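You operate a simulated robot arm through the tools that you are given. There is no shell and no other tool. Be economical: measure what you need, move in short steps, check, and stop when the job is done.

Carry out the task below with a simulated robot arm. There is one attempt and no reset: what you move stays moved.

Task
Empty the masala box's black cup into the small bowl.
Fine: lid off to the long platform; the cup goes back in its own gap, then the lid goes on.

It is judged by the outcome, as a careful person would: the job done as asked, and still so three seconds after it is handed in. It fails if anything else is knocked over, pushed out of place, dropped, spilled or broken. Lids that push on must go on centred and level and be pressed home; caps that screw on are set level and turned clockwise until they are tight.

Robot
A 7-joint arm with a two-finger parallel gripper, fixed in place. Base frame: the origin is at the foot of the arm, x ahead of it, y to its left, z up; the work surface is at about z = 0. Units: cm, degrees, N and s.
With the tool pointing down near the work surface it reaches from about 22 to 58 cm from the base axis. Its first joint turns from -66.0 to 66.0 degrees. Payload 2.5 kg.
The TCP is the grasp point between the finger pads, 2.3 cm short of the fingertips. In the tool frame z runs along the fingers and y along their closing line. Largest opening 9.4 cm; finger width 3.8, thickness 1; the body of the gripper, 5.4 by 9.6 cm, starts 3.9 cm behind the TCP.
Orientation is that of the tool frame in the base frame, as a unit quaternion [w, x, y, z]. With the fingers straight down and closing along the base's y, the tool's x points along the base's -x, its y along +y and its z along -z.

Tools
- The arm moves only by the tool play_rows. Its argument "deltas" is a list of rows, each a list of 7 numbers: the shift along the tool's x, y, z in cm, then the turn, a rotation vector about the tool's x, y, z in degrees, then the opening, from 0 (shut) to 1 (fully open). In form: [[x, y, z, ax, ay, az, jaw], ...]. A call has 1 to 20 rows; each row is the pose to reach, as a shift and turn from the pose commanded when the call began, along the tool's axes at that moment. A row lasts 0.2 s, in which the tool goes at most 5 cm and 8.6 degrees; a call with a longer step from one row to the next is refused whole, and so is a gripper value outside its range. A pose out of reach is approached as far as the arm can. The call stops where the force on the tool passes 70 N (or 10 N more than at its start, if that is more) or the arm is blocked; 0.2 s more then pass. The fingers move at their own pace (about 10.8 cm/s each) and stop on an object; they squeeze with about 20 N. The grip force told is the motor's: it shows also when the fingers shut on nothing. Time passes only in rows, and 0.2 s behind the last, so rows that repeat a pose let the fingers close. It gives the time, the measured TCP pose, the force on the tool (base axes), the opening and the grip force at its end, in the units of the frame above (readings bear some noise), with the torque about the TCP (base axes, N m) and any sound that the robot's microphone picked up.
- Cameras (640 x 400 px; columns grow to the right, rows downward): "scene" is fixed at [10.22, -39.82, 54.49]; the picture's right is [0.93, -0.37, 0.00], its down [-0.20, -0.50, -0.84] and it looks along [0.31, 0.78, -0.54] (base axes); focal length 327 px, centre (320, 200). "wrist" rides on the gripper at [8.6, 1.6, -7.5] in the tool frame; the picture's right is [-0.18, 0.98, 0.00], its down [-0.58, -0.11, -0.81] and it looks along [-0.79, -0.15, 0.59] (tool axes); focal length 243 px, centre (320, 200). There is no depth. A picture from a camera that has moved, and an enlarged one, comes with that camera's place and axes in the base frame and with its lens.
- grab_frame(camera): a new picture of that camera. No time passes.
- close_up(camera, box): a new picture of the part [left, top, right, bottom] of that camera's present view, enlarged. No time passes.
- close_job(): hands the job in; it is judged then, once.

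Go step by step. Nothing tells you positions but the pictures and the camera data: compare them with the known pose of the tool, close in by small moves and look again before you grip or let go. The budget is 120 turns and 64 pictures, counting those below and the enlarged ones. Unless the task says otherwise, let go and move clear before handing in.

The tools are called after "Request:" by a JSON object that holds its "method" and its "body". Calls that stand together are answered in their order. play_rows: Moves the arm, as the interface text tells. Its arguments: {"type":"object","properties":{"deltas":{"type":"array"}},"required":["deltas"]} The other tools are called the same way: grab_frame (camera) takes a picture; close_up (camera, box) takes an enlarged picture of a part of a camera's view; close_job () hands the job in.

At the start:

```text
clock: 0.0
tool_pos: [29.23, 29.36, 33.03]
tool_rot: [0.0, 0.0, 1.0, 0.0]
force: [0.4, 0.1, -0.7]
ft_torque: [0.02, -0.02, 0.0]
opening: 9.42
grip_force: 0.1
```

scene: 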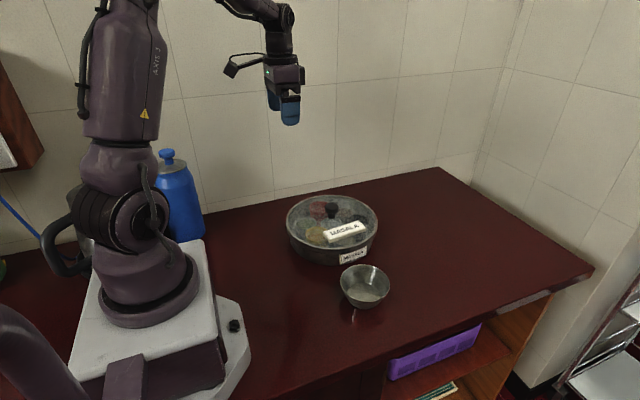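
wrist: 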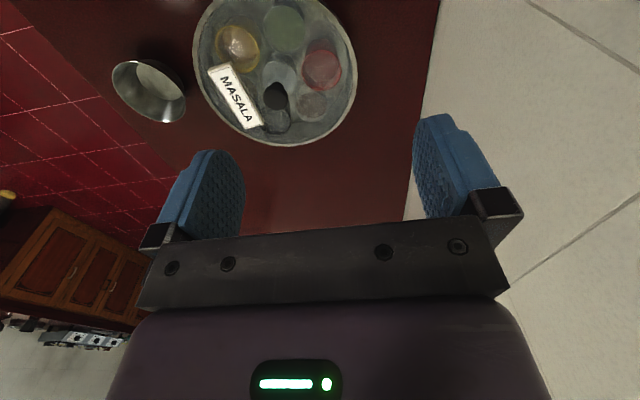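

I see a round masala box with a clear lid (dark knob, a label), with a small steel bowl in front of it. I will look closer first.

Request:
{"method": "close_up", "body": {"camera": "scene", "box": [270, 170, 430, 320]}}

Request:
{"method": "close_up", "body": {"camera": "wrist", "box": [100, 0, 380, 160]}}

Request:
{"method": "grab_frame", "body": {"camera": "wrist"}}

```text
2.67 times, centred on (350, 245) of scene
camera zoom: at [10.22, -39.82, 54.49], right [0.93, -0.37, 0.0], down [-0.2, -0.5, -0.84], along [0.31, 0.78, -0.54], focal length 872 px, centre (240, 80)
```

zoom: 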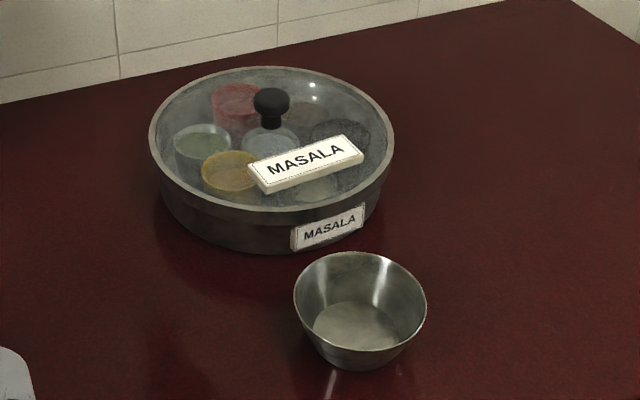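

```text
2.29 times, centred on (240, 80) of wrist
camera zoom: at [20.46, 31.01, 40.5], right [0.18, 0.98, 0.0], down [0.58, -0.11, 0.81], along [0.79, -0.15, -0.59], focal length 555 px, centre (503, 474)
```

zoom: 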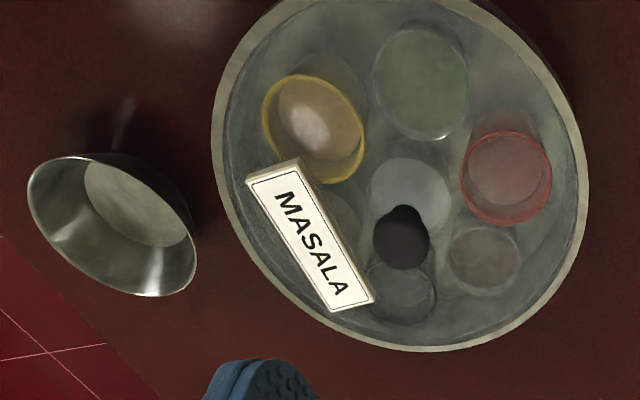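

```text
59 pictures are left
camera wrist: at [20.46, 31.01, 40.5], right [0.18, 0.98, 0.0], down [0.58, -0.11, 0.81], along [0.79, -0.15, -0.59], focal length 243 px, centre (320, 200)
```

wrist: 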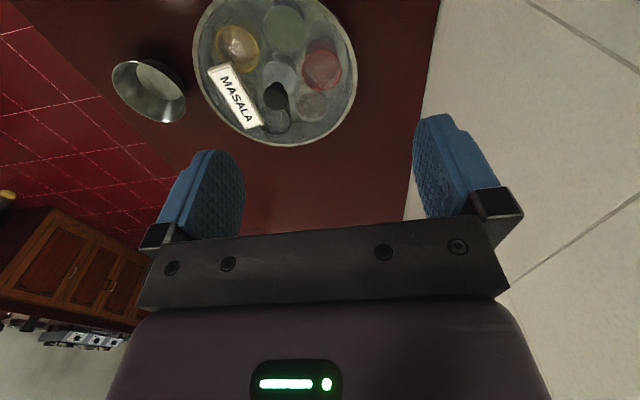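

The knob is near (37.8, 21.5, 9) and the bowl near (36.5, 1). The black cup seems to be the dark one at the far right of the ring. I'll move above the knob and look again.

Request:
{"method": "play_rows", "body": {"deltas": [[-2.1, -2, 2, 0, 0, 0, 1], [-4.2, -4, 4, 0, 0, 0, 1], [-6.4, -6, 6, 0, 0, 0, 1], [-8.5, -7.8, 8, 0, 0, 0, 1], [-8.5, -7.8, 8, 0, 0, 0, 1]]}}

Request:
{"method": "grab_frame", "body": {"camera": "wrist"}}

Request:
{"method": "grab_frame", "body": {"camera": "scene"}}

```text
clock: 1.2
tool_pos: [37.67, 21.6, 25.1]
tool_rot: [0.0, 0.0, 1.0, 0.0]
force: [0.2, 0.2, -0.7]
ft_torque: [0.01, -0.01, 0.01]
opening: 9.38
grip_force: 0.1
```

```text
58 pictures are left
camera wrist: at [29.03, 23.27, 32.61], right [0.18, 0.98, 0.0], down [0.58, -0.11, 0.81], along [0.79, -0.15, -0.59], focal length 243 px, centre (320, 200)
```

wrist: 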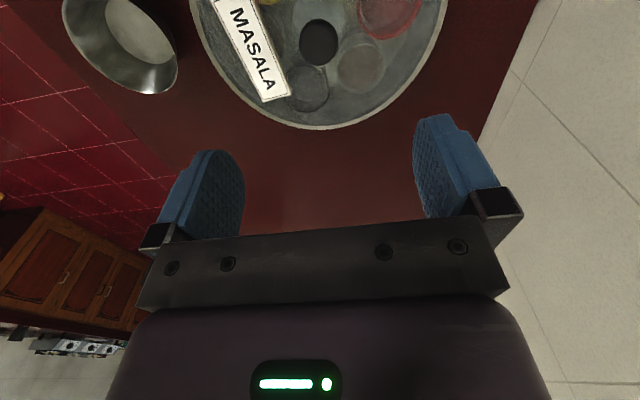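

```text
57 pictures are left
```

scene: 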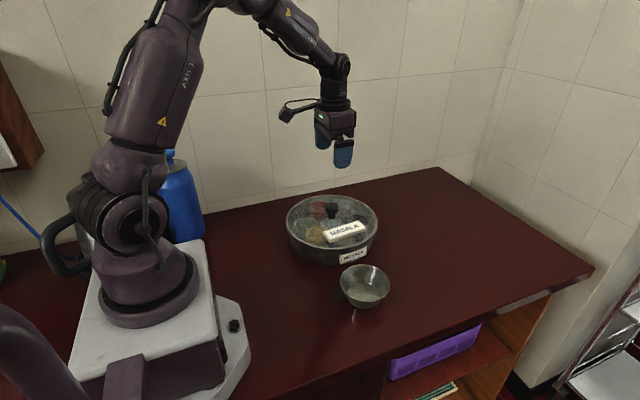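

Both views agree on the knob at about (37.7, 21.5), top near z 9–10. I'll half-close the jaws and come down to just over it.

Request:
{"method": "play_rows", "body": {"deltas": [[0, 0, 4, 0, 0, 0, 0.62], [0, 0, 8, 0, 0, 0, 0.62], [0, 0, 11.5, 0, 0, 0, 0.62], [0, 0, 11.5, 0, 0, 0, 0.62]]}}

Request:
{"method": "close_up", "body": {"camera": "scene", "box": [270, 130, 430, 280]}}

Request:
{"method": "grab_frame", "body": {"camera": "wrist"}}

```text
clock: 2.2
tool_pos: [37.85, 21.8, 13.53]
tool_rot: [0.0, 0.0, 1.0, 0.0]
force: [0.0, 0.2, -0.1]
ft_torque: [0.01, 0.01, -0.01]
opening: 5.85
grip_force: 0.1
```

```text
2.67 times, centred on (350, 205) of scene
camera zoom: at [10.22, -39.82, 54.49], right [0.93, -0.37, 0.0], down [-0.2, -0.5, -0.84], along [0.31, 0.78, -0.54], focal length 872 px, centre (240, 187)
```

zoom: 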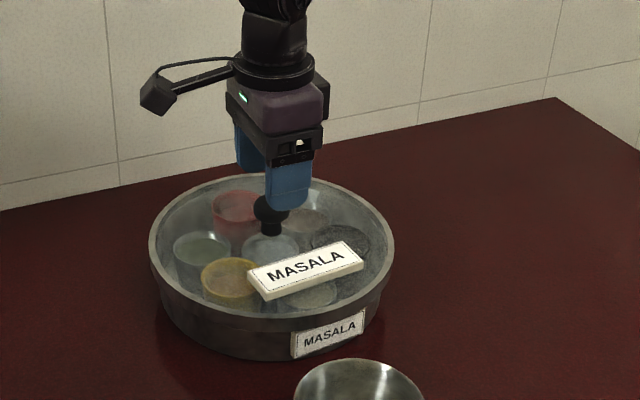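

```text
55 pictures are left
camera wrist: at [29.18, 23.46, 20.98], right [0.18, 0.98, 0.0], down [0.58, -0.11, 0.81], along [0.79, -0.15, -0.59], focal length 243 px, centre (320, 200)
```

wrist: 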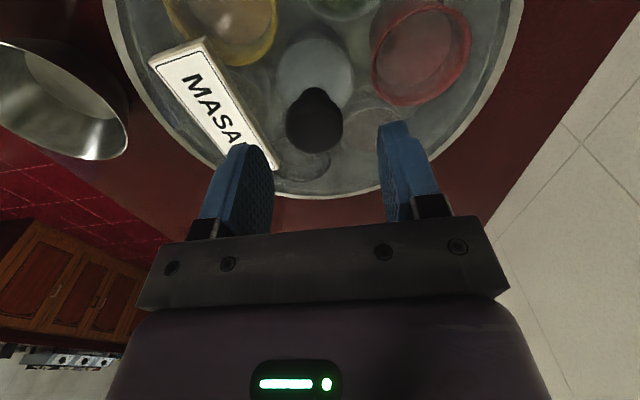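

The knob head is centred near (37.6, 21.5, 8.5). I'll go down to z ≈ 8.9 and close on it.

Request:
{"method": "play_rows", "body": {"deltas": [[0.2, -0.25, 2, 0, 0, 0, 0.62], [0.2, -0.25, 4, 0, 0, 0, 0.62], [0.2, -0.25, 4.7, 0, 0, 0, 0.62], [0.2, -0.25, 4.7, 0, 0, 0, 0.62]]}}

Request:
{"method": "close_up", "body": {"camera": "scene", "box": [290, 160, 390, 250]}}

```text
clock: 3.2
tool_pos: [37.49, 21.36, 8.95]
tool_rot: [0.002, 0.0, 1.0, 0.001]
force: [-5.9, -4.9, 28.9]
ft_torque: [-0.03, 0.05, 0.03]
opening: 5.84
grip_force: 0.1
```

```text
4.44 times, centred on (340, 205) of scene
camera zoom: at [10.21, -39.83, 54.49], right [0.93, -0.37, 0.0], down [-0.2, -0.5, -0.84], along [0.31, 0.78, -0.54], focal length 1453 px, centre (231, 178)
```

zoom: 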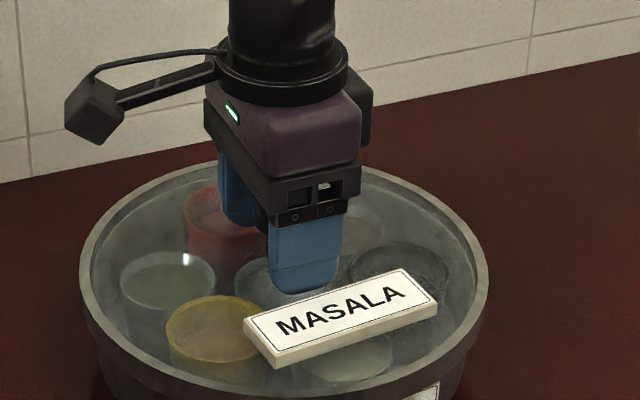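

The fingertips touched the lid (29 N), so the lid surface is at about z 6.6. I'll raise slightly and close.

Request:
{"method": "play_rows", "body": {"deltas": [[0, 0, -0.35, 0, 0, 0, 0.62], [0, 0, -0.35, 0, 0, 0, 0.2], [0, 0, -0.35, 0, 0, 0, 0], [0, 0, -0.35, 0, 0, 0, 0]]}}

```text
clock: 4.2
tool_pos: [37.39, 21.21, 9.05]
tool_rot: [0.0, 0.0, 1.0, 0.0]
force: [1.2, 0.1, 1.2]
ft_torque: [0.12, -0.15, 0.0]
opening: 3.3
grip_force: 20.0
```

The knob is gripped (3.3 cm wide). I'll lift slowly and check.

Request:
{"method": "play_rows", "body": {"deltas": [[0, 0, -0.5, 0, 0, 0, 0], [0, 0, -1.0, 0, 0, 0, 0], [0, 0, -2, 0, 0, 0, 0], [0, 0, -4, 0, 0, 0, 0], [0, 0, -7, 0, 0, 0, 0], [0, 0, -10, 0, 0, 0, 0], [0, 0, -10, 0, 0, 0, 0]]}}

Request:
{"method": "grab_frame", "body": {"camera": "scene"}}

Request:
{"method": "close_up", "body": {"camera": "scene", "box": [250, 110, 450, 310]}}

```text
clock: 5.8
tool_pos: [37.5, 21.01, 19.06]
tool_rot: [0.001, 0.001, 1.0, -0.001]
force: [-0.3, -0.7, -1.0]
ft_torque: [0.01, 0.02, -0.01]
opening: 3.28
grip_force: 20.2
```

```text
53 pictures are left
```

scene: 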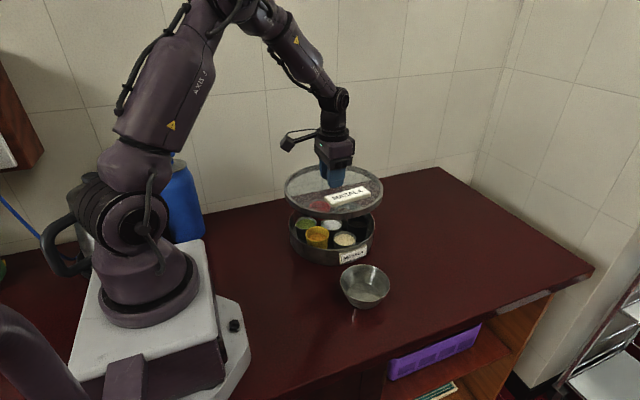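

```text
2.00 times, centred on (350, 210) of scene
camera zoom: at [10.22, -39.82, 54.49], right [0.93, -0.37, 0.0], down [-0.2, -0.5, -0.84], along [0.31, 0.78, -0.54], focal length 654 px, centre (260, 180)
```

zoom: 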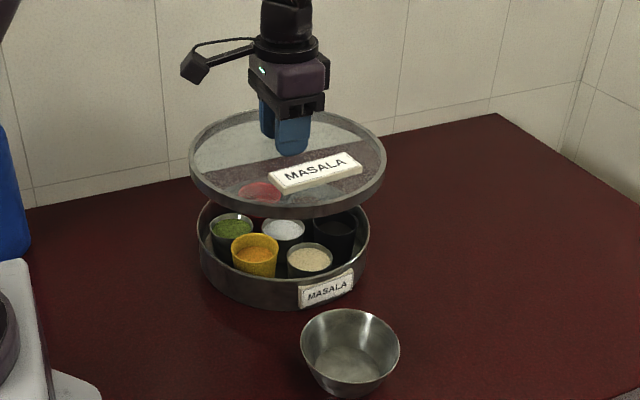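

The lid is held level; the black cup is at the back-right of the box. I'll carry the lid over the open countertop to about (54, 3).

Request:
{"method": "play_rows", "body": {"deltas": [[-2, -2.2, -1, 0, 0, 0, 0], [-4.1, -4.5, -1, 0, 0, 0, 0], [-6.2, -6.8, -1, 0, 0, 0, 0], [-8.3, -9, -1, 0, 0, 0, 0], [-10.4, -11.3, -1, 0, 0, 0, 0], [-12.5, -13.6, -1, 0, 0, 0, 0], [-14.5, -15.8, -1, 0, 0, 0, 0], [-16.5, -18, -1, 0, 0, 0, 0], [-16.5, -18, -1, 0, 0, 0, 0]]}}

Request:
{"method": "grab_frame", "body": {"camera": "scene"}}

```text
clock: 7.8
tool_pos: [53.92, 3.23, 20.1]
tool_rot: [0.0, 0.0, 1.0, 0.0]
force: [0.1, -0.1, -2.5]
ft_torque: [0.05, -0.02, 0.02]
opening: 3.3
grip_force: 19.9
```

```text
51 pictures are left
```

scene: 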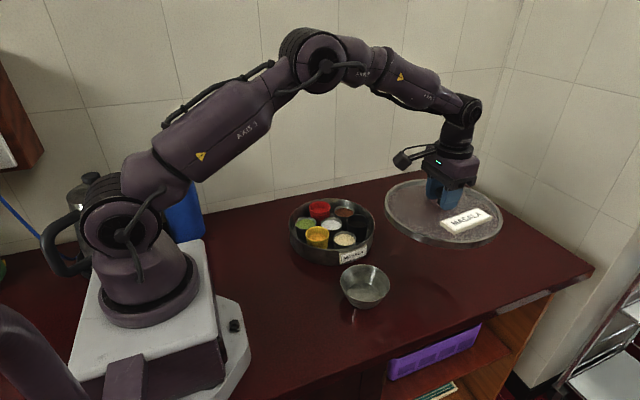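

The lid is clear of box and bowl. I'll lower it partway and check the clearance.

Request:
{"method": "play_rows", "body": {"deltas": [[0, 0, 4, 0, 0, 0, 0], [0, 0, 8, 0, 0, 0, 0], [0, 0, 12, 0, 0, 0, 0], [0, 0, 12, 0, 0, 0, 0]]}}

Request:
{"method": "grab_frame", "body": {"camera": "scene"}}

Request:
{"method": "close_up", "body": {"camera": "scene", "box": [270, 180, 530, 320]}}

```text
clock: 8.8
tool_pos: [54.23, 3.44, 8.02]
tool_rot: [0.0, 0.0, 1.0, -0.001]
force: [0.4, -1.1, -2.0]
ft_torque: [0.06, 0.02, -0.01]
opening: 3.3
grip_force: 20.0
```

```text
50 pictures are left
```

scene: 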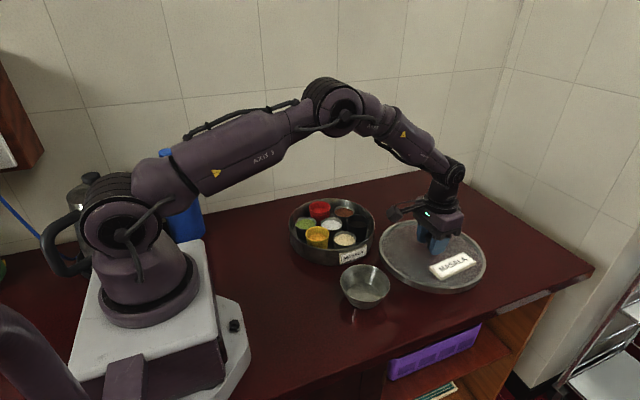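

```text
2.46 times, centred on (400, 250) of scene
camera zoom: at [10.22, -39.82, 54.49], right [0.93, -0.37, 0.0], down [-0.2, -0.5, -0.84], along [0.31, 0.78, -0.54], focal length 805 px, centre (123, 77)
```

zoom: 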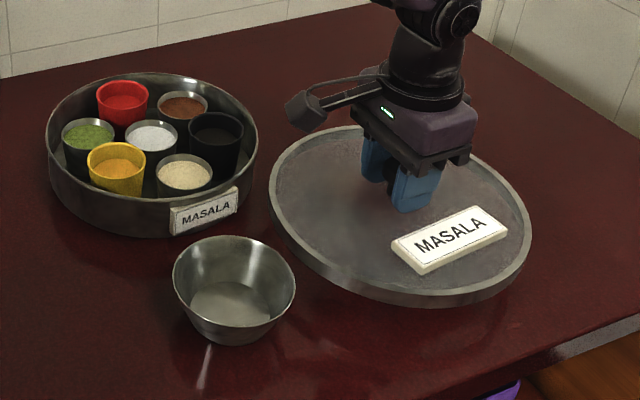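

Clearance looks fine. I'll lower gently to contact.

Request:
{"method": "play_rows", "body": {"deltas": [[-0.4, 0, 1, 0, 0, 0, 0], [-0.5, 0, 2, 0, 0, 0, 0], [-0.5, 0, 2.5, 0, 0, 0, 0], [-0.5, 0, 3, 0, 0, 0, 0], [-0.5, 0, 3, 0, 0, 0, 0]]}}

```text
clock: 10.0
tool_pos: [54.34, 3.31, 5.17]
tool_rot: [0.001, 0.0, 1.0, 0.001]
force: [0.2, -0.2, -1.6]
ft_torque: [0.01, -0.01, 0.01]
opening: 3.29
grip_force: 20.6
```

Request:
{"method": "play_rows", "body": {"deltas": [[0, 0, 0.3, 0, 0, 0, 0], [0, 0, 0.6, 0, 0, 0, 0], [0, 0, 0.9, 0, 0, 0, 0], [0, 0, 0.9, 0, 0, 0, 0]]}}

Request:
{"method": "close_up", "body": {"camera": "scene", "box": [270, 180, 530, 320]}}

```text
clock: 11.0
tool_pos: [54.52, 3.21, 4.6]
tool_rot: [0.002, 0.0, 1.0, 0.0]
force: [-13.4, -0.8, 39.3]
ft_torque: [-0.18, 0.24, -0.09]
opening: 3.31
grip_force: 20.4
```

```text
2.46 times, centred on (400, 250) of scene
camera zoom: at [10.2, -39.83, 54.49], right [0.93, -0.37, 0.0], down [-0.2, -0.5, -0.84], along [0.31, 0.78, -0.54], focal length 805 px, centre (123, 77)
```

zoom: 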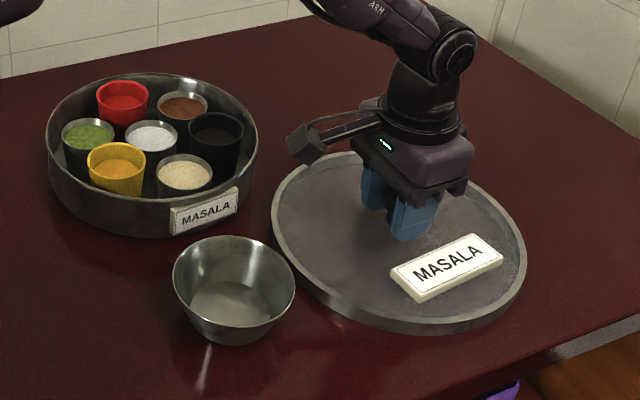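

The lid is on the table. I'll relax the push, release and rise.

Request:
{"method": "play_rows", "body": {"deltas": [[0, 0, -0.4, 0, 0, 0, 0], [0, 0, -0.4, 0, 0, 0, 0.3], [0, 0, -0.4, 0, 0, 0, 0.62], [0, 0, -0.4, 0, 0, 0, 0.62], [0, 0, -3, 0, 0, 0, 0.62], [0, 0, -7, 0, 0, 0, 0.62], [0, 0, -12, 0, 0, 0, 0.62], [0, 0, -16, 0, 0, 0, 0.62], [0, 0, -16, 0, 0, 0, 0.62]]}}

Request:
{"method": "grab_frame", "body": {"camera": "scene"}}

Request:
{"method": "close_up", "body": {"camera": "scene", "box": [280, 190, 400, 320]}}

```text
clock: 13.0
tool_pos: [54.4, 3.15, 20.61]
tool_rot: [0.0, 0.001, 1.0, 0.0]
force: [0.6, 0.0, 0.3]
ft_torque: [0.0, 0.05, 0.04]
opening: 5.84
grip_force: 0.0
```

```text
47 pictures are left
```

scene: 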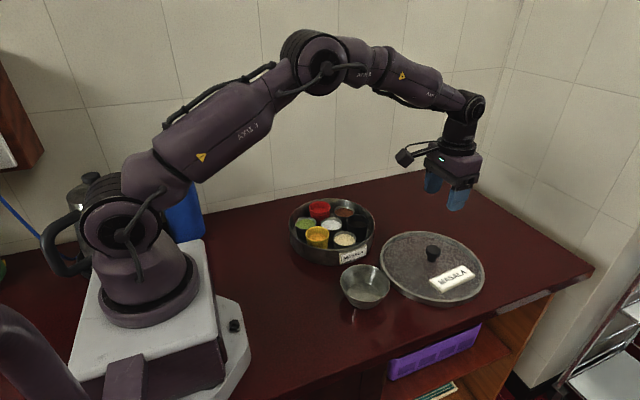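

```text
3.08 times, centred on (340, 255) of scene
camera zoom: at [10.22, -39.83, 54.49], right [0.93, -0.37, 0.0], down [-0.2, -0.5, -0.84], along [0.31, 0.78, -0.54], focal length 1006 px, centre (258, 31)
```

zoom: 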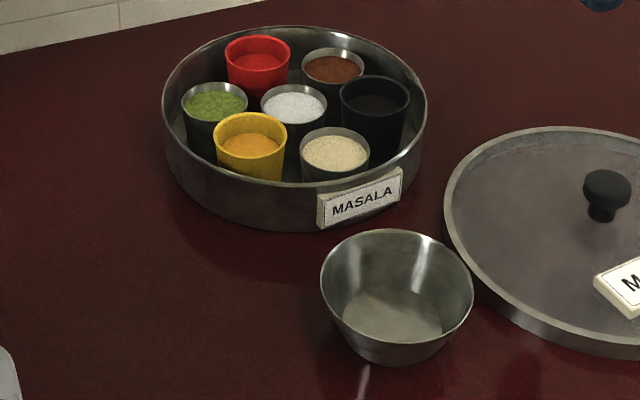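

The lid stands on the counter, clear of the bowl. The black, yellow and red cups look taller than their neighbours; I'll look at the black one from above.

Request:
{"method": "play_rows", "body": {"deltas": [[2.4, 2.6, -1, 0, 0, 0, 0.62], [4.8, 5.1, -1, 0, 0, 0, 0.62], [7.2, 7.7, -1, 0, 0, 0, 0.62], [9.6, 10.3, -1, 0, 0, 0, 0.62], [12, 12.9, -1, 0, 0, 0, 0.62], [14.4, 15.4, 0, 0, 0, 0, 0.62], [14.4, 15.4, 0.6, 0, 0, 0, 0.62]]}}

Request:
{"method": "grab_frame", "body": {"camera": "wrist"}}

Request:
{"method": "close_up", "body": {"camera": "wrist", "box": [180, 0, 460, 175]}}

```text
clock: 14.6
tool_pos: [39.96, 18.8, 19.79]
tool_rot: [0.0, 0.0, 1.0, 0.0]
force: [-0.5, 0.7, 0.0]
ft_torque: [0.0, -0.01, 0.01]
opening: 5.81
grip_force: 0.2
```

```text
45 pictures are left
camera wrist: at [31.35, 20.47, 27.21], right [0.18, 0.98, 0.0], down [0.58, -0.11, 0.81], along [0.79, -0.15, -0.59], focal length 243 px, centre (320, 200)
```

wrist: 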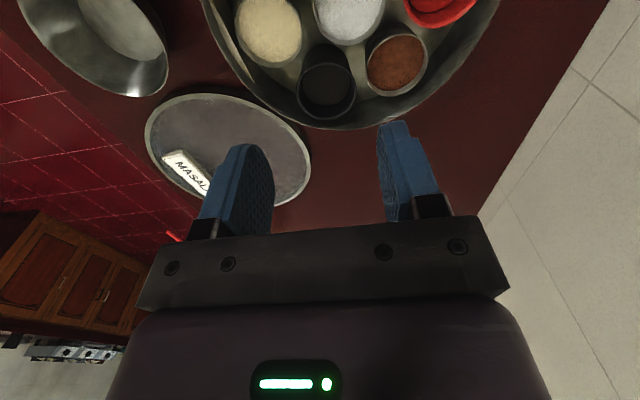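

```text
2.29 times, centred on (320, 88) of wrist
camera zoom: at [31.35, 20.47, 27.21], right [0.18, 0.98, 0.0], down [0.58, -0.11, 0.81], along [0.79, -0.15, -0.59], focal length 555 px, centre (320, 457)
```

zoom: 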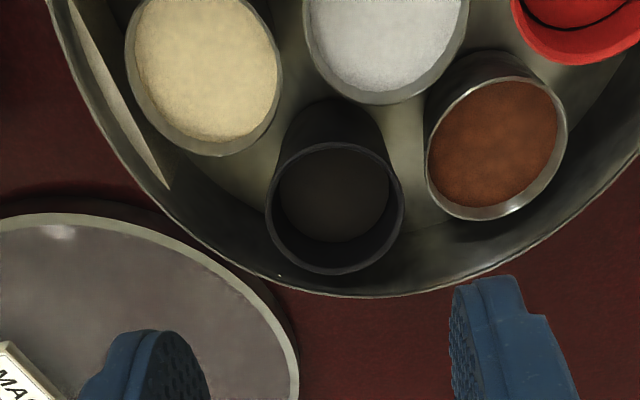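

The black cup's rim is near (43.8, 18.65, 5.0), about 5.7 cm wide and 1 cm taller than its neighbours; the bowl rim is near (36.1, 0.6, 4). Before gripping, I'll rehearse the pour pose empty, well above the bowl: first turn the tool 90°.

Request:
{"method": "play_rows", "body": {"deltas": [[0.3, -1.8, -0.5, 0, 0, 7.5, 0.62], [0.7, -3.6, -1, 0, 0, 15, 0.62], [1, -5.4, -1.5, 0, 0, 22.5, 0.62], [1.3, -7.3, -2, 0, 0, 30, 0.62], [1.7, -9.1, -2.5, 0, 0, 37.5, 0.62], [2, -10.9, -3, 0, 0, 45, 0.62], [2.3, -12.7, -3.5, 0, 0, 52.5, 0.62], [2.7, -14.5, -4, 0, 0, 60, 0.62], [3, -16.3, -4.2, 0, 0, 67.5, 0.62], [3.3, -18.2, -4.2, 0, 0, 75, 0.62], [3.7, -20, -4.2, 0, 0, 82.5, 0.62], [4, -21.8, -4.2, 0, 0, 90, 0.62], [4, -21.8, -4.2, 0, 0, 90, 0.62]]}}

```text
clock: 17.4
tool_pos: [35.99, -3.28, 24.01]
tool_rot: [0.0, 0.708, 0.707, 0.0]
force: [0.3, -0.1, 0.2]
ft_torque: [0.03, 0.01, 0.01]
opening: 5.85
grip_force: 0.0
```

Tool x now points along +y as intended. Now I'll rehearse the tilt up to 120°.

Request:
{"method": "play_rows", "body": {"deltas": [[0, 0, 0, 0, 8, 0, 0.62], [0, 0, 0, 0, 16, 0, 0.62], [0, 0, 0, 0, 24, 0, 0.62], [0, 0, 0, 0, 32, 0, 0.62], [0, 0, 0, 0, 40, 0, 0.62], [0, 0, 0, 0, 48, 0, 0.62], [0, 0, 0, 0, 56, 0, 0.62], [0, 0, 0, 0, 64, 0, 0.62], [0, 0, 0, 0, 72, 0, 0.62], [0, 0, 0, 0, 80, 0, 0.62], [0, 0, 0, 0, 88, 0, 0.62], [0, 0, 0, 0, 96, 0, 0.62], [0, 0, 0, 0, 104, 0, 0.62], [0, 0, 0, 0, 112, 0, 0.62], [0, 0, 0, 0, 120, 0, 0.62], [0, 0, 0, 0, 120, 0, 0.62]]}}

Request:
{"method": "grab_frame", "body": {"camera": "scene"}}

```text
clock: 20.8
tool_pos: [35.98, -3.05, 23.84]
tool_rot: [-0.612, 0.353, 0.352, 0.614]
force: [-0.2, -0.8, -0.6]
ft_torque: [0.0, 0.02, 0.01]
opening: 5.83
grip_force: 0.1
```

```text
43 pictures are left
```

scene: 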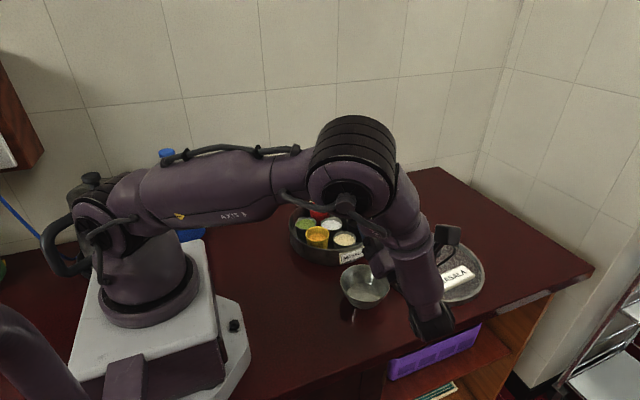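

120° is reachable at z 24. I'll test lowering in that attitude to z ≈ 15 and look.

Request:
{"method": "play_rows", "body": {"deltas": [[-1.8, 0, -1, 0, 0, 0, 0.62], [-3.5, 0, -2, 0, 0, 0, 0.62], [-5.2, 0, -3, 0, 0, 0, 0.62], [-6.9, 0, -4, 0, 0, 0, 0.62], [-7.8, 0, -4.5, 0, 0, 0, 0.62], [-7.8, 0, -4.5, 0, 0, 0, 0.62]]}}

Request:
{"method": "grab_frame", "body": {"camera": "scene"}}

Request:
{"method": "grab_frame", "body": {"camera": "wrist"}}

```text
clock: 22.2
tool_pos: [35.95, -3.14, 14.79]
tool_rot: [-0.612, 0.354, 0.353, 0.613]
force: [0.2, 0.3, 0.1]
ft_torque: [-0.01, -0.06, 0.01]
opening: 5.82
grip_force: 0.1
```

```text
42 pictures are left
```

scene: 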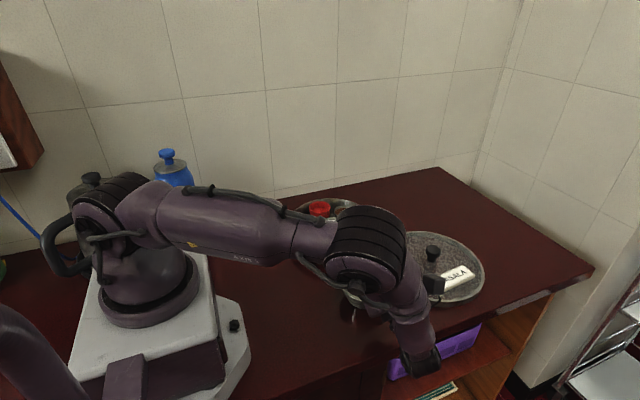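

```text
41 pictures are left
camera wrist: at [37.49, -13.82, 18.53], right [0.98, 0.09, -0.16], down [-0.11, -0.41, -0.91], along [-0.15, 0.91, -0.39], focal length 243 px, centre (320, 200)
```

wrist: 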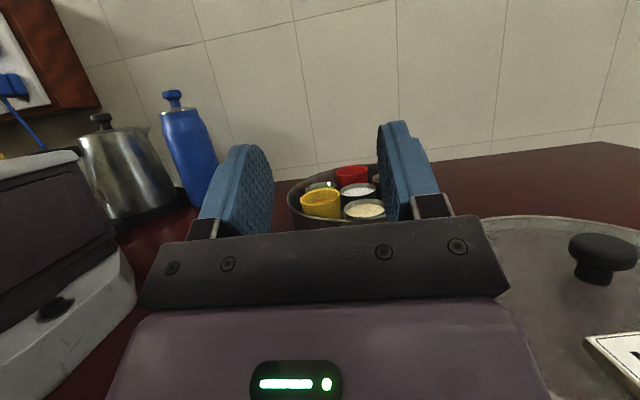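

The pose works at z ≈ 15 without contact. I'll go back up and untilt.

Request:
{"method": "play_rows", "body": {"deltas": [[2.6, 0, 1.5, 0, 0, 0, 0.62], [5.2, 0, 3, 0, 0, 0, 0.62], [7.8, 0, 4.5, 0, 0, 0, 0.62], [7.8, 0, 4.5, 0, -8, 0, 0.62], [7.8, 0, 4.5, 0, -16, 0, 0.62], [7.8, 0, 4.5, 0, -24, 0, 0.62], [7.8, 0, 4.5, 0, -32, 0, 0.62], [7.8, 0, 4.5, 0, -40, 0, 0.62], [7.8, 0, 4.5, 0, -48, 0, 0.62], [7.8, 0, 4.5, 0, -56, 0, 0.62], [7.8, 0, 4.5, 0, -64, 0, 0.62], [7.8, 0, 4.5, 0, -72, 0, 0.62], [7.8, 0, 4.5, 0, -80, 0, 0.62], [7.8, 0, 4.5, 0, -88, 0, 0.62], [7.8, 0, 4.5, 0, -96, 0, 0.62], [7.8, 0, 4.5, 0, -104, 0, 0.62], [7.8, 0, 4.5, 0, -112, 0, 0.62], [7.8, 0, 4.5, 0, -120, 0, 0.62], [7.8, 0, 4.5, 0, -120, 0, 0.62]]}}

```text
clock: 26.2
tool_pos: [36.04, -3.18, 23.88]
tool_rot: [0.0, 0.707, 0.707, 0.0]
force: [-0.6, 0.5, -0.2]
ft_torque: [-0.02, 0.0, 0.01]
opening: 5.84
grip_force: 0.0
```

Now I'll go above the black cup, with the closing line tangential to the ring and offset about 0.8 cm outward to avoid the neighbours.

Request:
{"method": "play_rows", "body": {"deltas": [[2.2, 0.8, 0, 0, 0, -7, 0.67], [4.3, 1.7, 0, 0, 0, -14, 0.67], [6.5, 2.5, 0, 0, 0, -21, 0.67], [8.6, 3.4, 0, 0, 0, -28, 0.67], [10.8, 4.2, 1, 0, 0, -35, 0.67], [12.9, 5.1, 2, 0, 0, -42, 0.67], [15, 6, 4, 0, 0, -49, 0.67], [17.2, 6.8, 6, 0, 0, -56, 0.67], [19.4, 7.6, 8, 0, 0, -63, 0.67], [21.5, 8.5, 9.9, 0, 0, -68.3, 0.67], [21.5, 8.5, 11.9, 0, 0, -68.3, 0.67], [21.5, 8.5, 11.9, 0, 0, -68.3, 0.67]]}}

Request:
{"method": "grab_frame", "body": {"camera": "wrist"}}

Request:
{"method": "close_up", "body": {"camera": "scene", "box": [280, 160, 400, 280]}}

```text
clock: 28.8
tool_pos: [44.71, 18.39, 11.99]
tool_rot: [0.0, 0.188, 0.982, -0.001]
force: [-0.3, 0.3, 0.1]
ft_torque: [0.0, 0.0, 0.0]
opening: 6.33
grip_force: 0.1
```

```text
40 pictures are left
camera wrist: at [37.25, 23.17, 19.46], right [0.53, 0.85, 0.0], down [0.5, -0.32, 0.81], along [0.68, -0.43, -0.59], focal length 243 px, centre (320, 200)
```

wrist: 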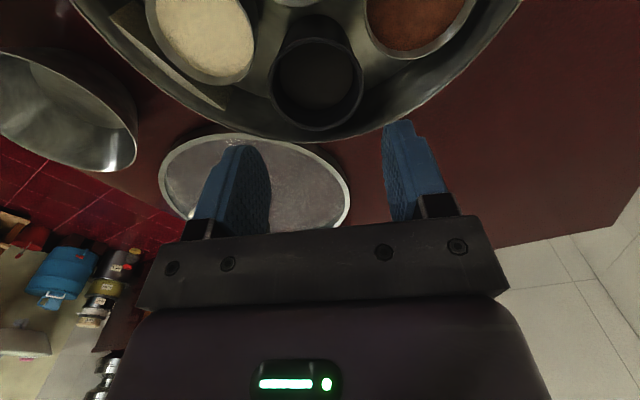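

```text
3.33 times, centred on (340, 220) of scene
camera zoom: at [10.22, -39.82, 54.49], right [0.93, -0.37, 0.0], down [-0.2, -0.5, -0.84], along [0.31, 0.78, -0.54], focal length 1090 px, centre (253, 133)
```

zoom: 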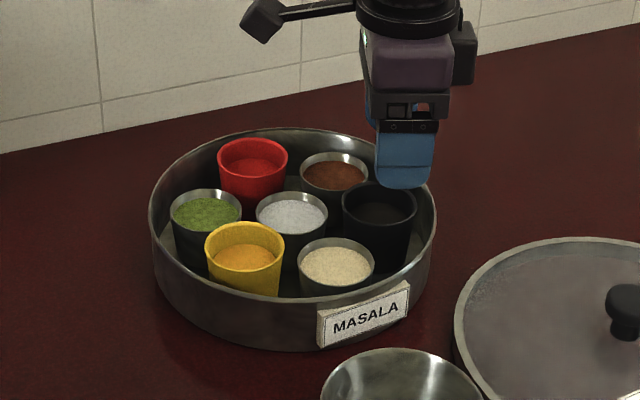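

The cup sits centred across the jaws (offset ≈ 0 along the closing line). I'll descend toward z ≈ 5.7 with force watch.

Request:
{"method": "play_rows", "body": {"deltas": [[0.1, 0, 2, 0, 0, 0, 0.67], [0.1, 0, 4, 0, 0, 0, 0.67], [0.1, 0, 5, 0, 0, 0, 0.67], [0.1, 0, 5, 0, 0, 0, 0.67]]}}

Request:
{"method": "close_up", "body": {"camera": "wrist", "box": [160, 0, 480, 240]}}

Request:
{"method": "close_up", "body": {"camera": "scene", "box": [320, 190, 400, 260]}}

```text
clock: 29.8
tool_pos: [44.3, 18.4, 7.07]
tool_rot: [0.0, 0.189, 0.982, 0.0]
force: [-0.1, -0.3, -0.9]
ft_torque: [0.02, 0.0, -0.03]
opening: 6.28
grip_force: 0.1
```

```text
1.67 times, centred on (320, 120) of wrist
camera zoom: at [36.78, 23.16, 14.59], right [0.53, 0.84, 0.0], down [0.5, -0.32, 0.81], along [0.68, -0.43, -0.59], focal length 404 px, centre (320, 333)
```

zoom: 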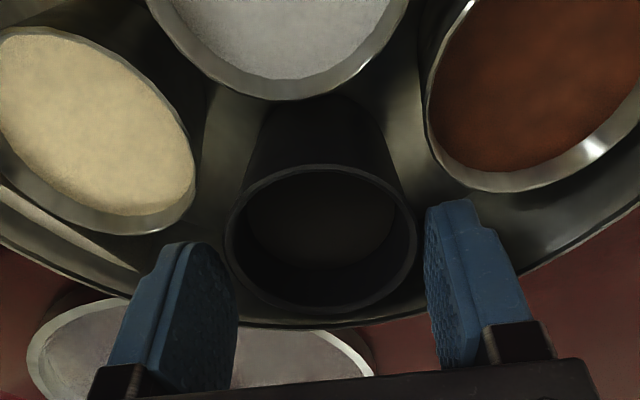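

```text
5.71 times, centred on (360, 225) of scene
camera zoom: at [10.22, -39.82, 54.49], right [0.93, -0.37, 0.0], down [-0.2, -0.5, -0.84], along [0.31, 0.78, -0.54], focal length 1868 px, centre (91, 57)
```

zoom: 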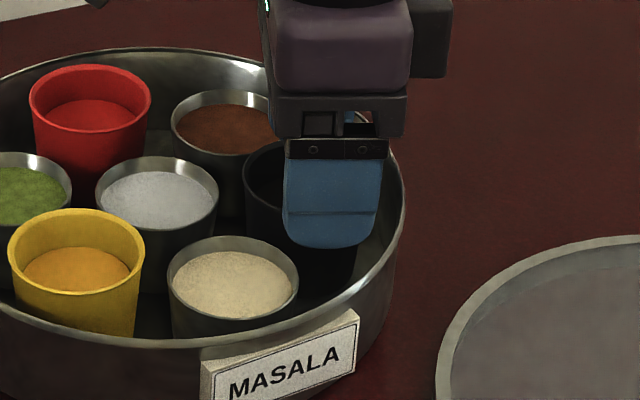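

The fingers clear the neighbouring cups. I'll nudge 0.15 cm along the closing line, go down to z ≈ 5.5 and stop before closing.

Request:
{"method": "play_rows", "body": {"deltas": [[-0.1, 0.15, 0.5, 0, 0, 0, 0.67], [-0.1, 0.15, 1.0, 0, 0, 0, 0.67], [-0.1, 0.15, 1.5, 0, 0, 0, 0.67], [-0.1, 0.15, 1.5, 0, 0, 0, 0.67]]}}

Request:
{"method": "close_up", "body": {"camera": "wrist", "box": [160, 0, 480, 240]}}

```text
clock: 30.6
tool_pos: [44.67, 18.84, 6.47]
tool_rot: [0.004, 0.186, 0.982, 0.005]
force: [-1.2, -2.4, 6.8]
ft_torque: [0.27, 0.01, 0.04]
opening: 6.14
grip_force: 0.1
stopped in row 3: the force on the tool passed its limit at 82 N (the readings are from after the stop); the commanded pose is now the measured one
```

```text
1.67 times, centred on (320, 120) of wrist
camera zoom: at [37.16, 23.51, 13.91], right [0.53, 0.85, 0.01], down [0.5, -0.32, 0.81], along [0.69, -0.42, -0.59], focal length 404 px, centre (320, 333)
```

zoom: 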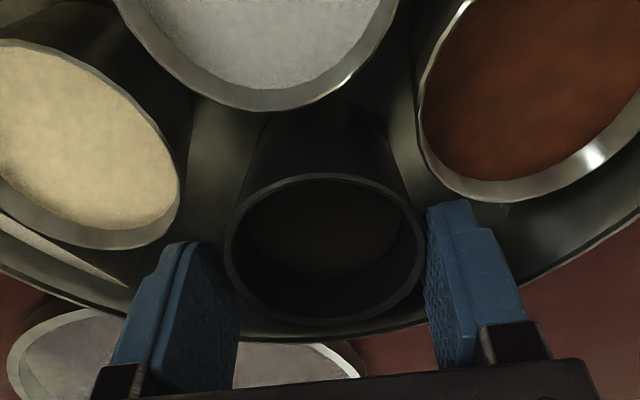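

The right finger touched the brown cup's rim at z ≈ 4.1 (torque points to its inner corner). Nothing seems displaced; I'll back up, level the tool and shift outward and away from the brown cup.

Request:
{"method": "play_rows", "body": {"deltas": [[0, 0, -0.6, 0, 0, 0, 0.67], [-0.3, -0.35, -0.8, 0.65, 0, 0, 0.65], [-0.3, -0.35, -0.8, 0.65, 0, 0, 0.65], [-0.3, -0.35, -0.8, 0.65, 0, 0, 0.65]]}}

Request:
{"method": "grab_frame", "body": {"camera": "wrist"}}

Request:
{"method": "close_up", "body": {"camera": "scene", "box": [320, 190, 400, 260]}}

```text
clock: 31.6
tool_pos: [44.95, 18.4, 7.16]
tool_rot: [0.0, 0.186, 0.982, -0.001]
force: [1.5, 0.0, 0.1]
ft_torque: [0.03, 0.02, 0.0]
opening: 6.11
grip_force: 0.1
```

```text
35 pictures are left
camera wrist: at [37.3, 23.18, 14.62], right [0.53, 0.85, 0.0], down [0.5, -0.31, 0.81], along [0.68, -0.43, -0.59], focal length 243 px, centre (320, 200)
```

wrist: 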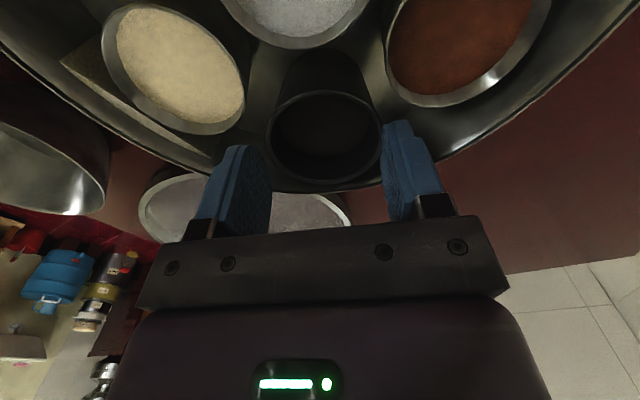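

```text
5.71 times, centred on (360, 225) of scene
camera zoom: at [10.22, -39.83, 54.49], right [0.93, -0.37, 0.0], down [-0.2, -0.5, -0.84], along [0.31, 0.78, -0.54], focal length 1868 px, centre (91, 57)
```

zoom: 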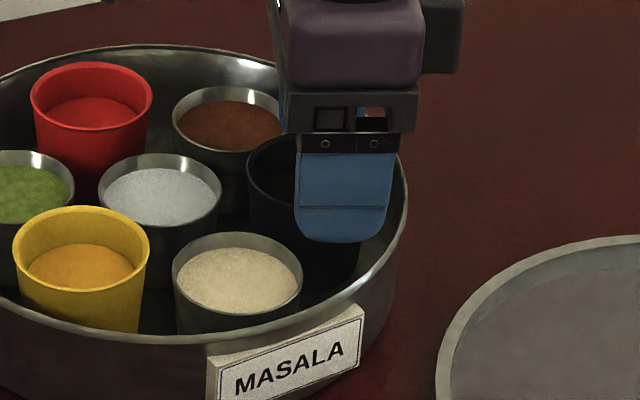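

The contact shifted the box by only about 2 mm. The ring's axis is turned a bit more than I took it, so I'll yaw 7° further and recentre on the cup, then look again.

Request:
{"method": "play_rows", "body": {"deltas": [[0.29, 0.29, 0, 0, 0, 7, 0.65], [0.29, 0.29, 0, 0, 0, 7, 0.65], [0.29, 0.29, 0, 0, 0, 7, 0.65]]}}

Request:
{"method": "close_up", "body": {"camera": "wrist", "box": [160, 0, 480, 240]}}

```text
clock: 32.4
tool_pos: [44.64, 18.84, 7.15]
tool_rot: [0.0, 0.247, 0.969, -0.002]
force: [0.4, -0.9, 0.6]
ft_torque: [-0.01, -0.01, 0.0]
opening: 6.13
grip_force: 0.1
```

```text
1.67 times, centred on (320, 120) of wrist
camera zoom: at [37.76, 24.44, 14.63], right [0.63, 0.78, 0.0], down [0.46, -0.37, 0.81], along [0.63, -0.51, -0.59], focal length 404 px, centre (320, 333)
```

zoom: 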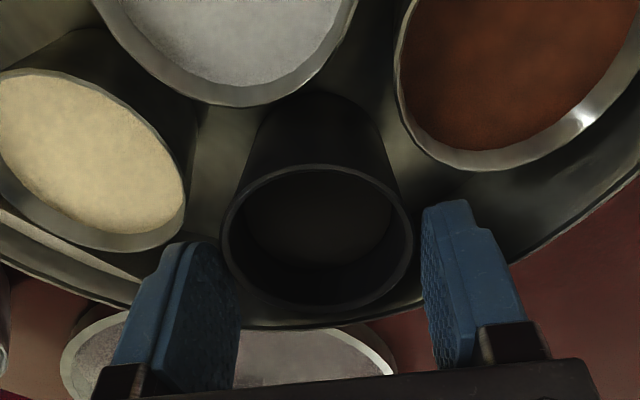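

Now it's centred and balanced between neighbours. I'll shift 0.4 cm more outward (there's room to the wall) and descend in small steps.

Request:
{"method": "play_rows", "body": {"deltas": [[-0.4, 0.05, 0, 0, 0, 0, 0.65], [-0.4, 0.05, 0.4, 0, 0, 0, 0.65], [-0.4, 0.05, 0.8, 0, 0, 0, 0.65]]}}

```text
clock: 33.2
tool_pos: [45.04, 18.65, 6.31]
tool_rot: [0.0, 0.245, 0.969, -0.002]
force: [-2.9, 1.1, 2.3]
ft_torque: [0.09, -0.01, 0.12]
opening: 6.07
grip_force: 0.1
```

Slight side force at the right finger suggests it brushes the box wall; I'll move 0.2 cm back inward and check.

Request:
{"method": "play_rows", "body": {"deltas": [[0, 0, -0.3, 0, 0, 0, 0.65], [0.2, 0, -0.3, 0, 0, 0, 0.65], [0.2, 0, 0, 0, 0, 0, 0.65]]}}

Request:
{"method": "close_up", "body": {"camera": "wrist", "box": [160, 0, 480, 240]}}

Request:
{"method": "close_up", "body": {"camera": "scene", "box": [320, 190, 400, 260]}}

```text
clock: 34.0
tool_pos: [44.91, 18.88, 6.22]
tool_rot: [0.0, 0.246, 0.969, -0.002]
force: [-0.3, -0.2, 0.3]
ft_torque: [-0.02, 0.04, 0.0]
opening: 6.14
grip_force: 0.0
```

```text
1.67 times, centred on (320, 120) of wrist
camera zoom: at [37.94, 24.4, 13.76], right [0.63, 0.78, 0.0], down [0.46, -0.37, 0.81], along [0.63, -0.51, -0.59], focal length 404 px, centre (320, 333)
```

zoom: 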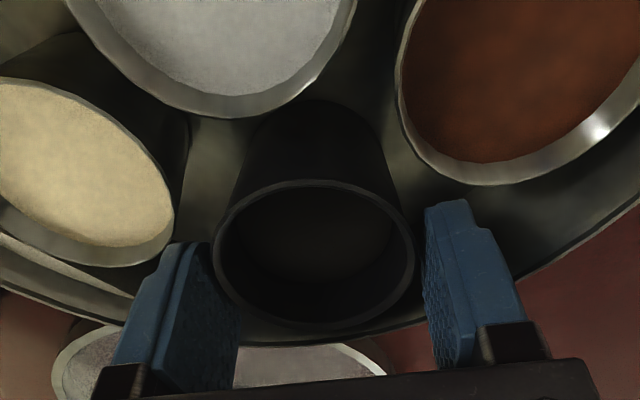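

```text
5.71 times, centred on (360, 225) of scene
camera zoom: at [10.22, -39.83, 54.49], right [0.93, -0.37, 0.0], down [-0.2, -0.5, -0.84], along [0.31, 0.78, -0.54], focal length 1868 px, centre (91, 57)
```

zoom: 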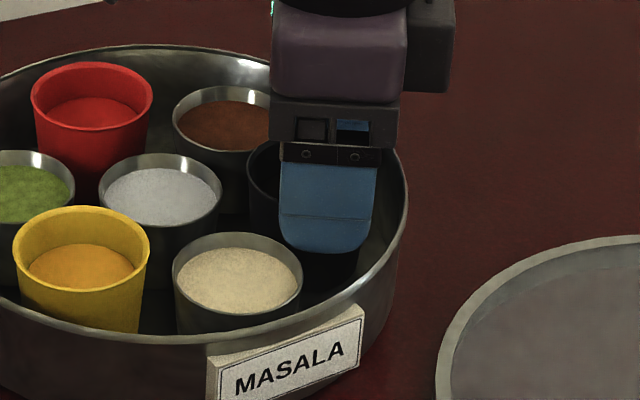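

No force now. A bit lower.

Request:
{"method": "play_rows", "body": {"deltas": [[0, 0, 0.25, 0, 0, 0, 0.65], [0, 0, 0.5, 0, 0, 0, 0.65]]}}

```text
clock: 34.6
tool_pos: [44.72, 18.76, 5.76]
tool_rot: [0.001, 0.245, 0.97, -0.002]
force: [0.2, 0.2, -0.2]
ft_torque: [0.02, 0.01, 0.0]
opening: 6.12
grip_force: 0.2
```

Still free at z 5.76. Another 0.5 cm, then close.

Request:
{"method": "play_rows", "body": {"deltas": [[0, 0, 0.25, 0, 0, 0, 0.65], [0, 0, 0.5, 0, 0, 0, 0.65], [0, 0, 0.5, 0, 0, 0, 0.65]]}}

```text
clock: 35.4
tool_pos: [44.94, 18.71, 5.33]
tool_rot: [0.001, 0.246, 0.969, -0.001]
force: [-1.9, -0.1, 4.8]
ft_torque: [0.14, -0.15, 0.06]
opening: 6.06
grip_force: 0.1
```

Light contact begins; I'll lift 0.2 cm and close gently.

Request:
{"method": "play_rows", "body": {"deltas": [[0, 0, -0.2, 0, 0, 0, 0.65], [0, 0, -0.2, 0, 0, 0, 0.61], [0, 0, -0.2, 0, 0, 0, 0.55], [0, 0, -0.2, 0, 0, 0, 0.45], [0, 0, -0.2, 0, 0, 0, 0.45]]}}

Request:
{"method": "close_up", "body": {"camera": "wrist", "box": [160, 0, 480, 240]}}

```text
clock: 36.6
tool_pos: [44.81, 18.66, 5.58]
tool_rot: [0.0, 0.246, 0.969, -0.002]
force: [-0.4, -0.5, 0.7]
ft_torque: [-0.01, 0.04, -0.02]
opening: 5.26
grip_force: 20.2
```

```text
1.67 times, centred on (320, 120) of wrist
camera zoom: at [38.03, 24.34, 13.06], right [0.63, 0.78, 0.0], down [0.46, -0.37, 0.81], along [0.63, -0.51, -0.59], focal length 404 px, centre (320, 333)
```

zoom: 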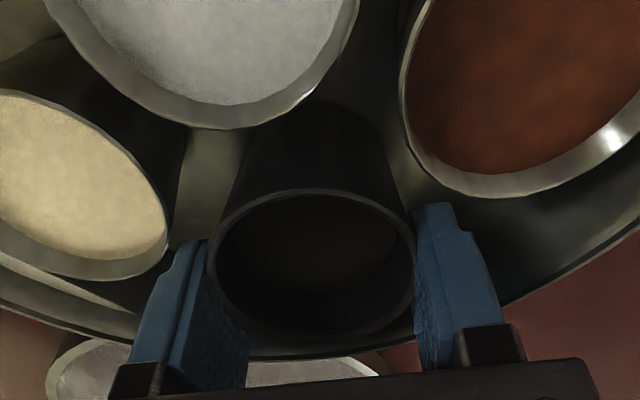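

The cup is gripped (20 N, 5.26 cm). I'll lift slowly.

Request:
{"method": "play_rows", "body": {"deltas": [[0, 0, -0.3, 0, 0, 0, 0.4], [0, 0, -0.7, 0, 0, 0, 0.4], [0, 0, -1.5, 0, 0, 0, 0.4], [0, 0, -2.5, 0, 0, 0, 0.4], [0, 0, -4, 0, 0, 0, 0.4], [0, 0, -6, 0, 0, 0, 0.4], [0, 0, -8, 0, 0, 0, 0.4], [0, 0, -8, 0, 0, 0, 0.4]]}}

Request:
{"method": "close_up", "body": {"camera": "scene", "box": [280, 130, 440, 270]}}

Request:
{"method": "close_up", "body": {"camera": "wrist", "box": [160, 0, 480, 240]}}

```text
clock: 38.4
tool_pos: [44.73, 18.74, 13.41]
tool_rot: [0.001, 0.246, 0.969, -0.002]
force: [0.2, 0.0, 0.1]
ft_torque: [0.02, 0.0, -0.02]
opening: 5.28
grip_force: 19.9
```

```text
2.86 times, centred on (360, 200) of scene
camera zoom: at [10.22, -39.83, 54.49], right [0.93, -0.37, 0.0], down [-0.2, -0.5, -0.84], along [0.31, 0.78, -0.54], focal length 934 px, centre (206, 200)
```

zoom: 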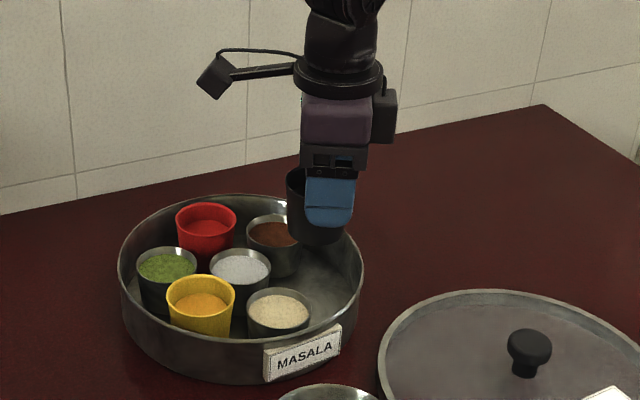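

```text
1.67 times, centred on (320, 120) of wrist
camera zoom: at [37.93, 24.34, 20.89], right [0.63, 0.78, 0.0], down [0.46, -0.37, 0.81], along [0.63, -0.51, -0.59], focal length 404 px, centre (320, 333)
```

zoom: 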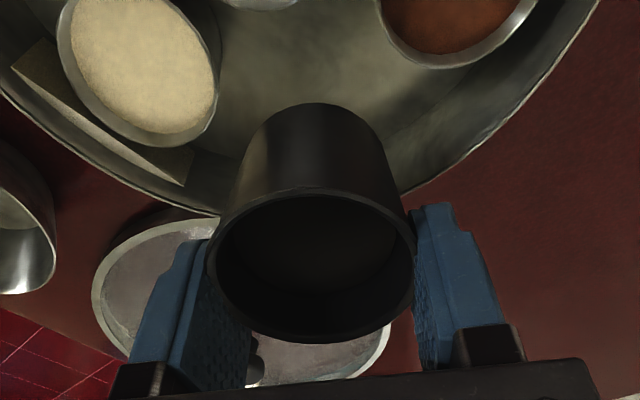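

The cup is out cleanly and upright. I'll carry it up and over to the bowl, turning the tool to the rehearsed heading.

Request:
{"method": "play_rows", "body": {"deltas": [[0, 0, -1.5, 0, 0, 0, 0.4], [0, -0.8, -3, 0, 0, 3, 0.4], [-0.1, -2, -4.5, 0, 0, 7, 0.4], [-0.1, -3.3, -6, 0, 0, 12, 0.4], [-0.2, -4.7, -7, 0, 0, 17, 0.4], [-0.3, -6.2, -7.5, 0, 0, 22, 0.4], [-0.3, -7.7, -8, 0, 0, 27, 0.4], [-0.4, -9.2, -8, 0, 0, 32, 0.4], [-0.5, -10.8, -8, 0, 0, 37, 0.4], [-0.5, -12.4, -8, 0, 0, 42, 0.4], [-0.6, -14, -8, 0, 0, 47, 0.4], [-0.7, -15.6, -8, 0, 0, 51, 0.4], [-0.7, -17, -8, 0, 0, 54.5, 0.4], [-0.8, -18.3, -8, 0, 0, 57.5, 0.4], [-0.84, -19.3, -8, 0, 0, 60, 0.4], [-0.84, -19.8, -8, 0, 0, 61.5, 0.4], [-0.84, -19.8, -8, 0, 0, 61.5, 0.4]]}}

Request:
{"method": "grab_frame", "body": {"camera": "scene"}}

Request:
{"method": "grab_frame", "body": {"camera": "wrist"}}

```text
clock: 42.0
tool_pos: [36.08, 1.06, 21.7]
tool_rot: [0.001, 0.707, 0.708, -0.001]
force: [0.0, -0.4, -0.3]
ft_torque: [0.0, -0.01, 0.01]
opening: 5.29
grip_force: 20.0
```

```text
27 pictures are left
```

scene: 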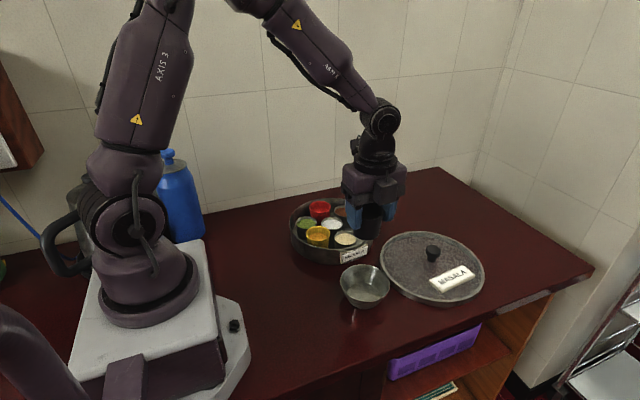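

```text
26 pictures are left
camera wrist: at [37.67, 9.7, 29.1], right [0.98, -0.18, 0.0], down [-0.11, -0.58, 0.81], along [-0.15, -0.79, -0.59], focal length 243 px, centre (320, 200)
```

wrist: 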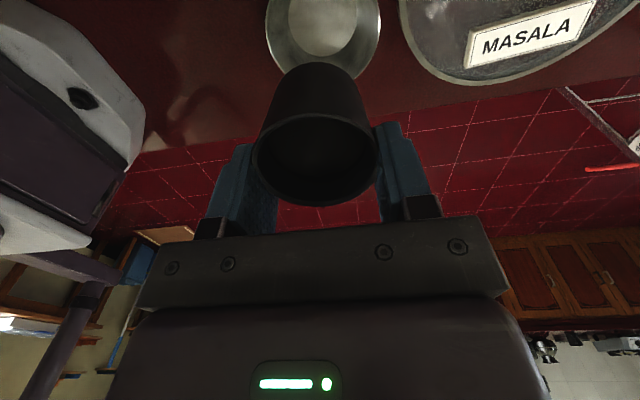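

The cup is over the bowl (bowl centre ≈ (36.2, 1.2)). I'll lower while tilting gently to 45° and check that the cup follows the grip.

Request:
{"method": "play_rows", "body": {"deltas": [[0.1, 0.1, 1, 0, 4, 0, 0.4], [0.2, 0.1, 2, 0, 9, 0, 0.4], [0.3, 0.1, 3, 0, 14, 0, 0.4], [0.5, 0.1, 4.2, 0, 19, 0, 0.4], [0.6, 0.1, 5.4, 0, 24, 0, 0.4], [0.7, 0.1, 6.6, 0, 29, 0, 0.4], [0.8, 0.1, 7.6, 0, 34, 0, 0.4], [0.9, 0.1, 8.4, 0, 38, 0, 0.4], [0.9, 0.1, 8.6, 0, 40, 0, 0.4], [0.9, 0.1, 8.6, 0, 40, 0, 0.4]]}}

Request:
{"method": "grab_frame", "body": {"camera": "scene"}}

Request:
{"method": "grab_frame", "body": {"camera": "wrist"}}

```text
clock: 44.2
tool_pos: [36.28, 1.67, 13.17]
tool_rot: [-0.241, 0.664, 0.665, 0.241]
force: [0.1, 0.4, -0.7]
ft_torque: [-0.06, -0.01, 0.01]
opening: 5.3
grip_force: 20.2
```

```text
25 pictures are left
```

scene: 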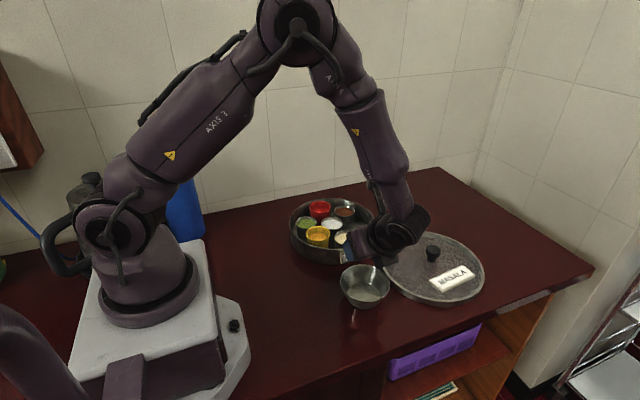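

```text
24 pictures are left
camera wrist: at [37.87, 3.77, 24.36], right [0.98, -0.14, -0.12], down [-0.11, -0.96, 0.25], along [-0.15, -0.23, -0.96], focal length 243 px, centre (320, 200)
```

wrist: 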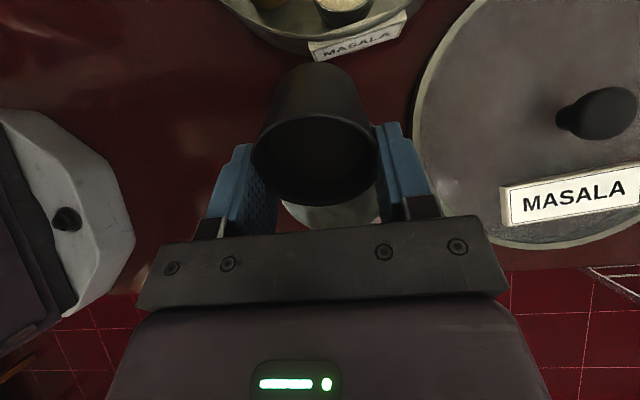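

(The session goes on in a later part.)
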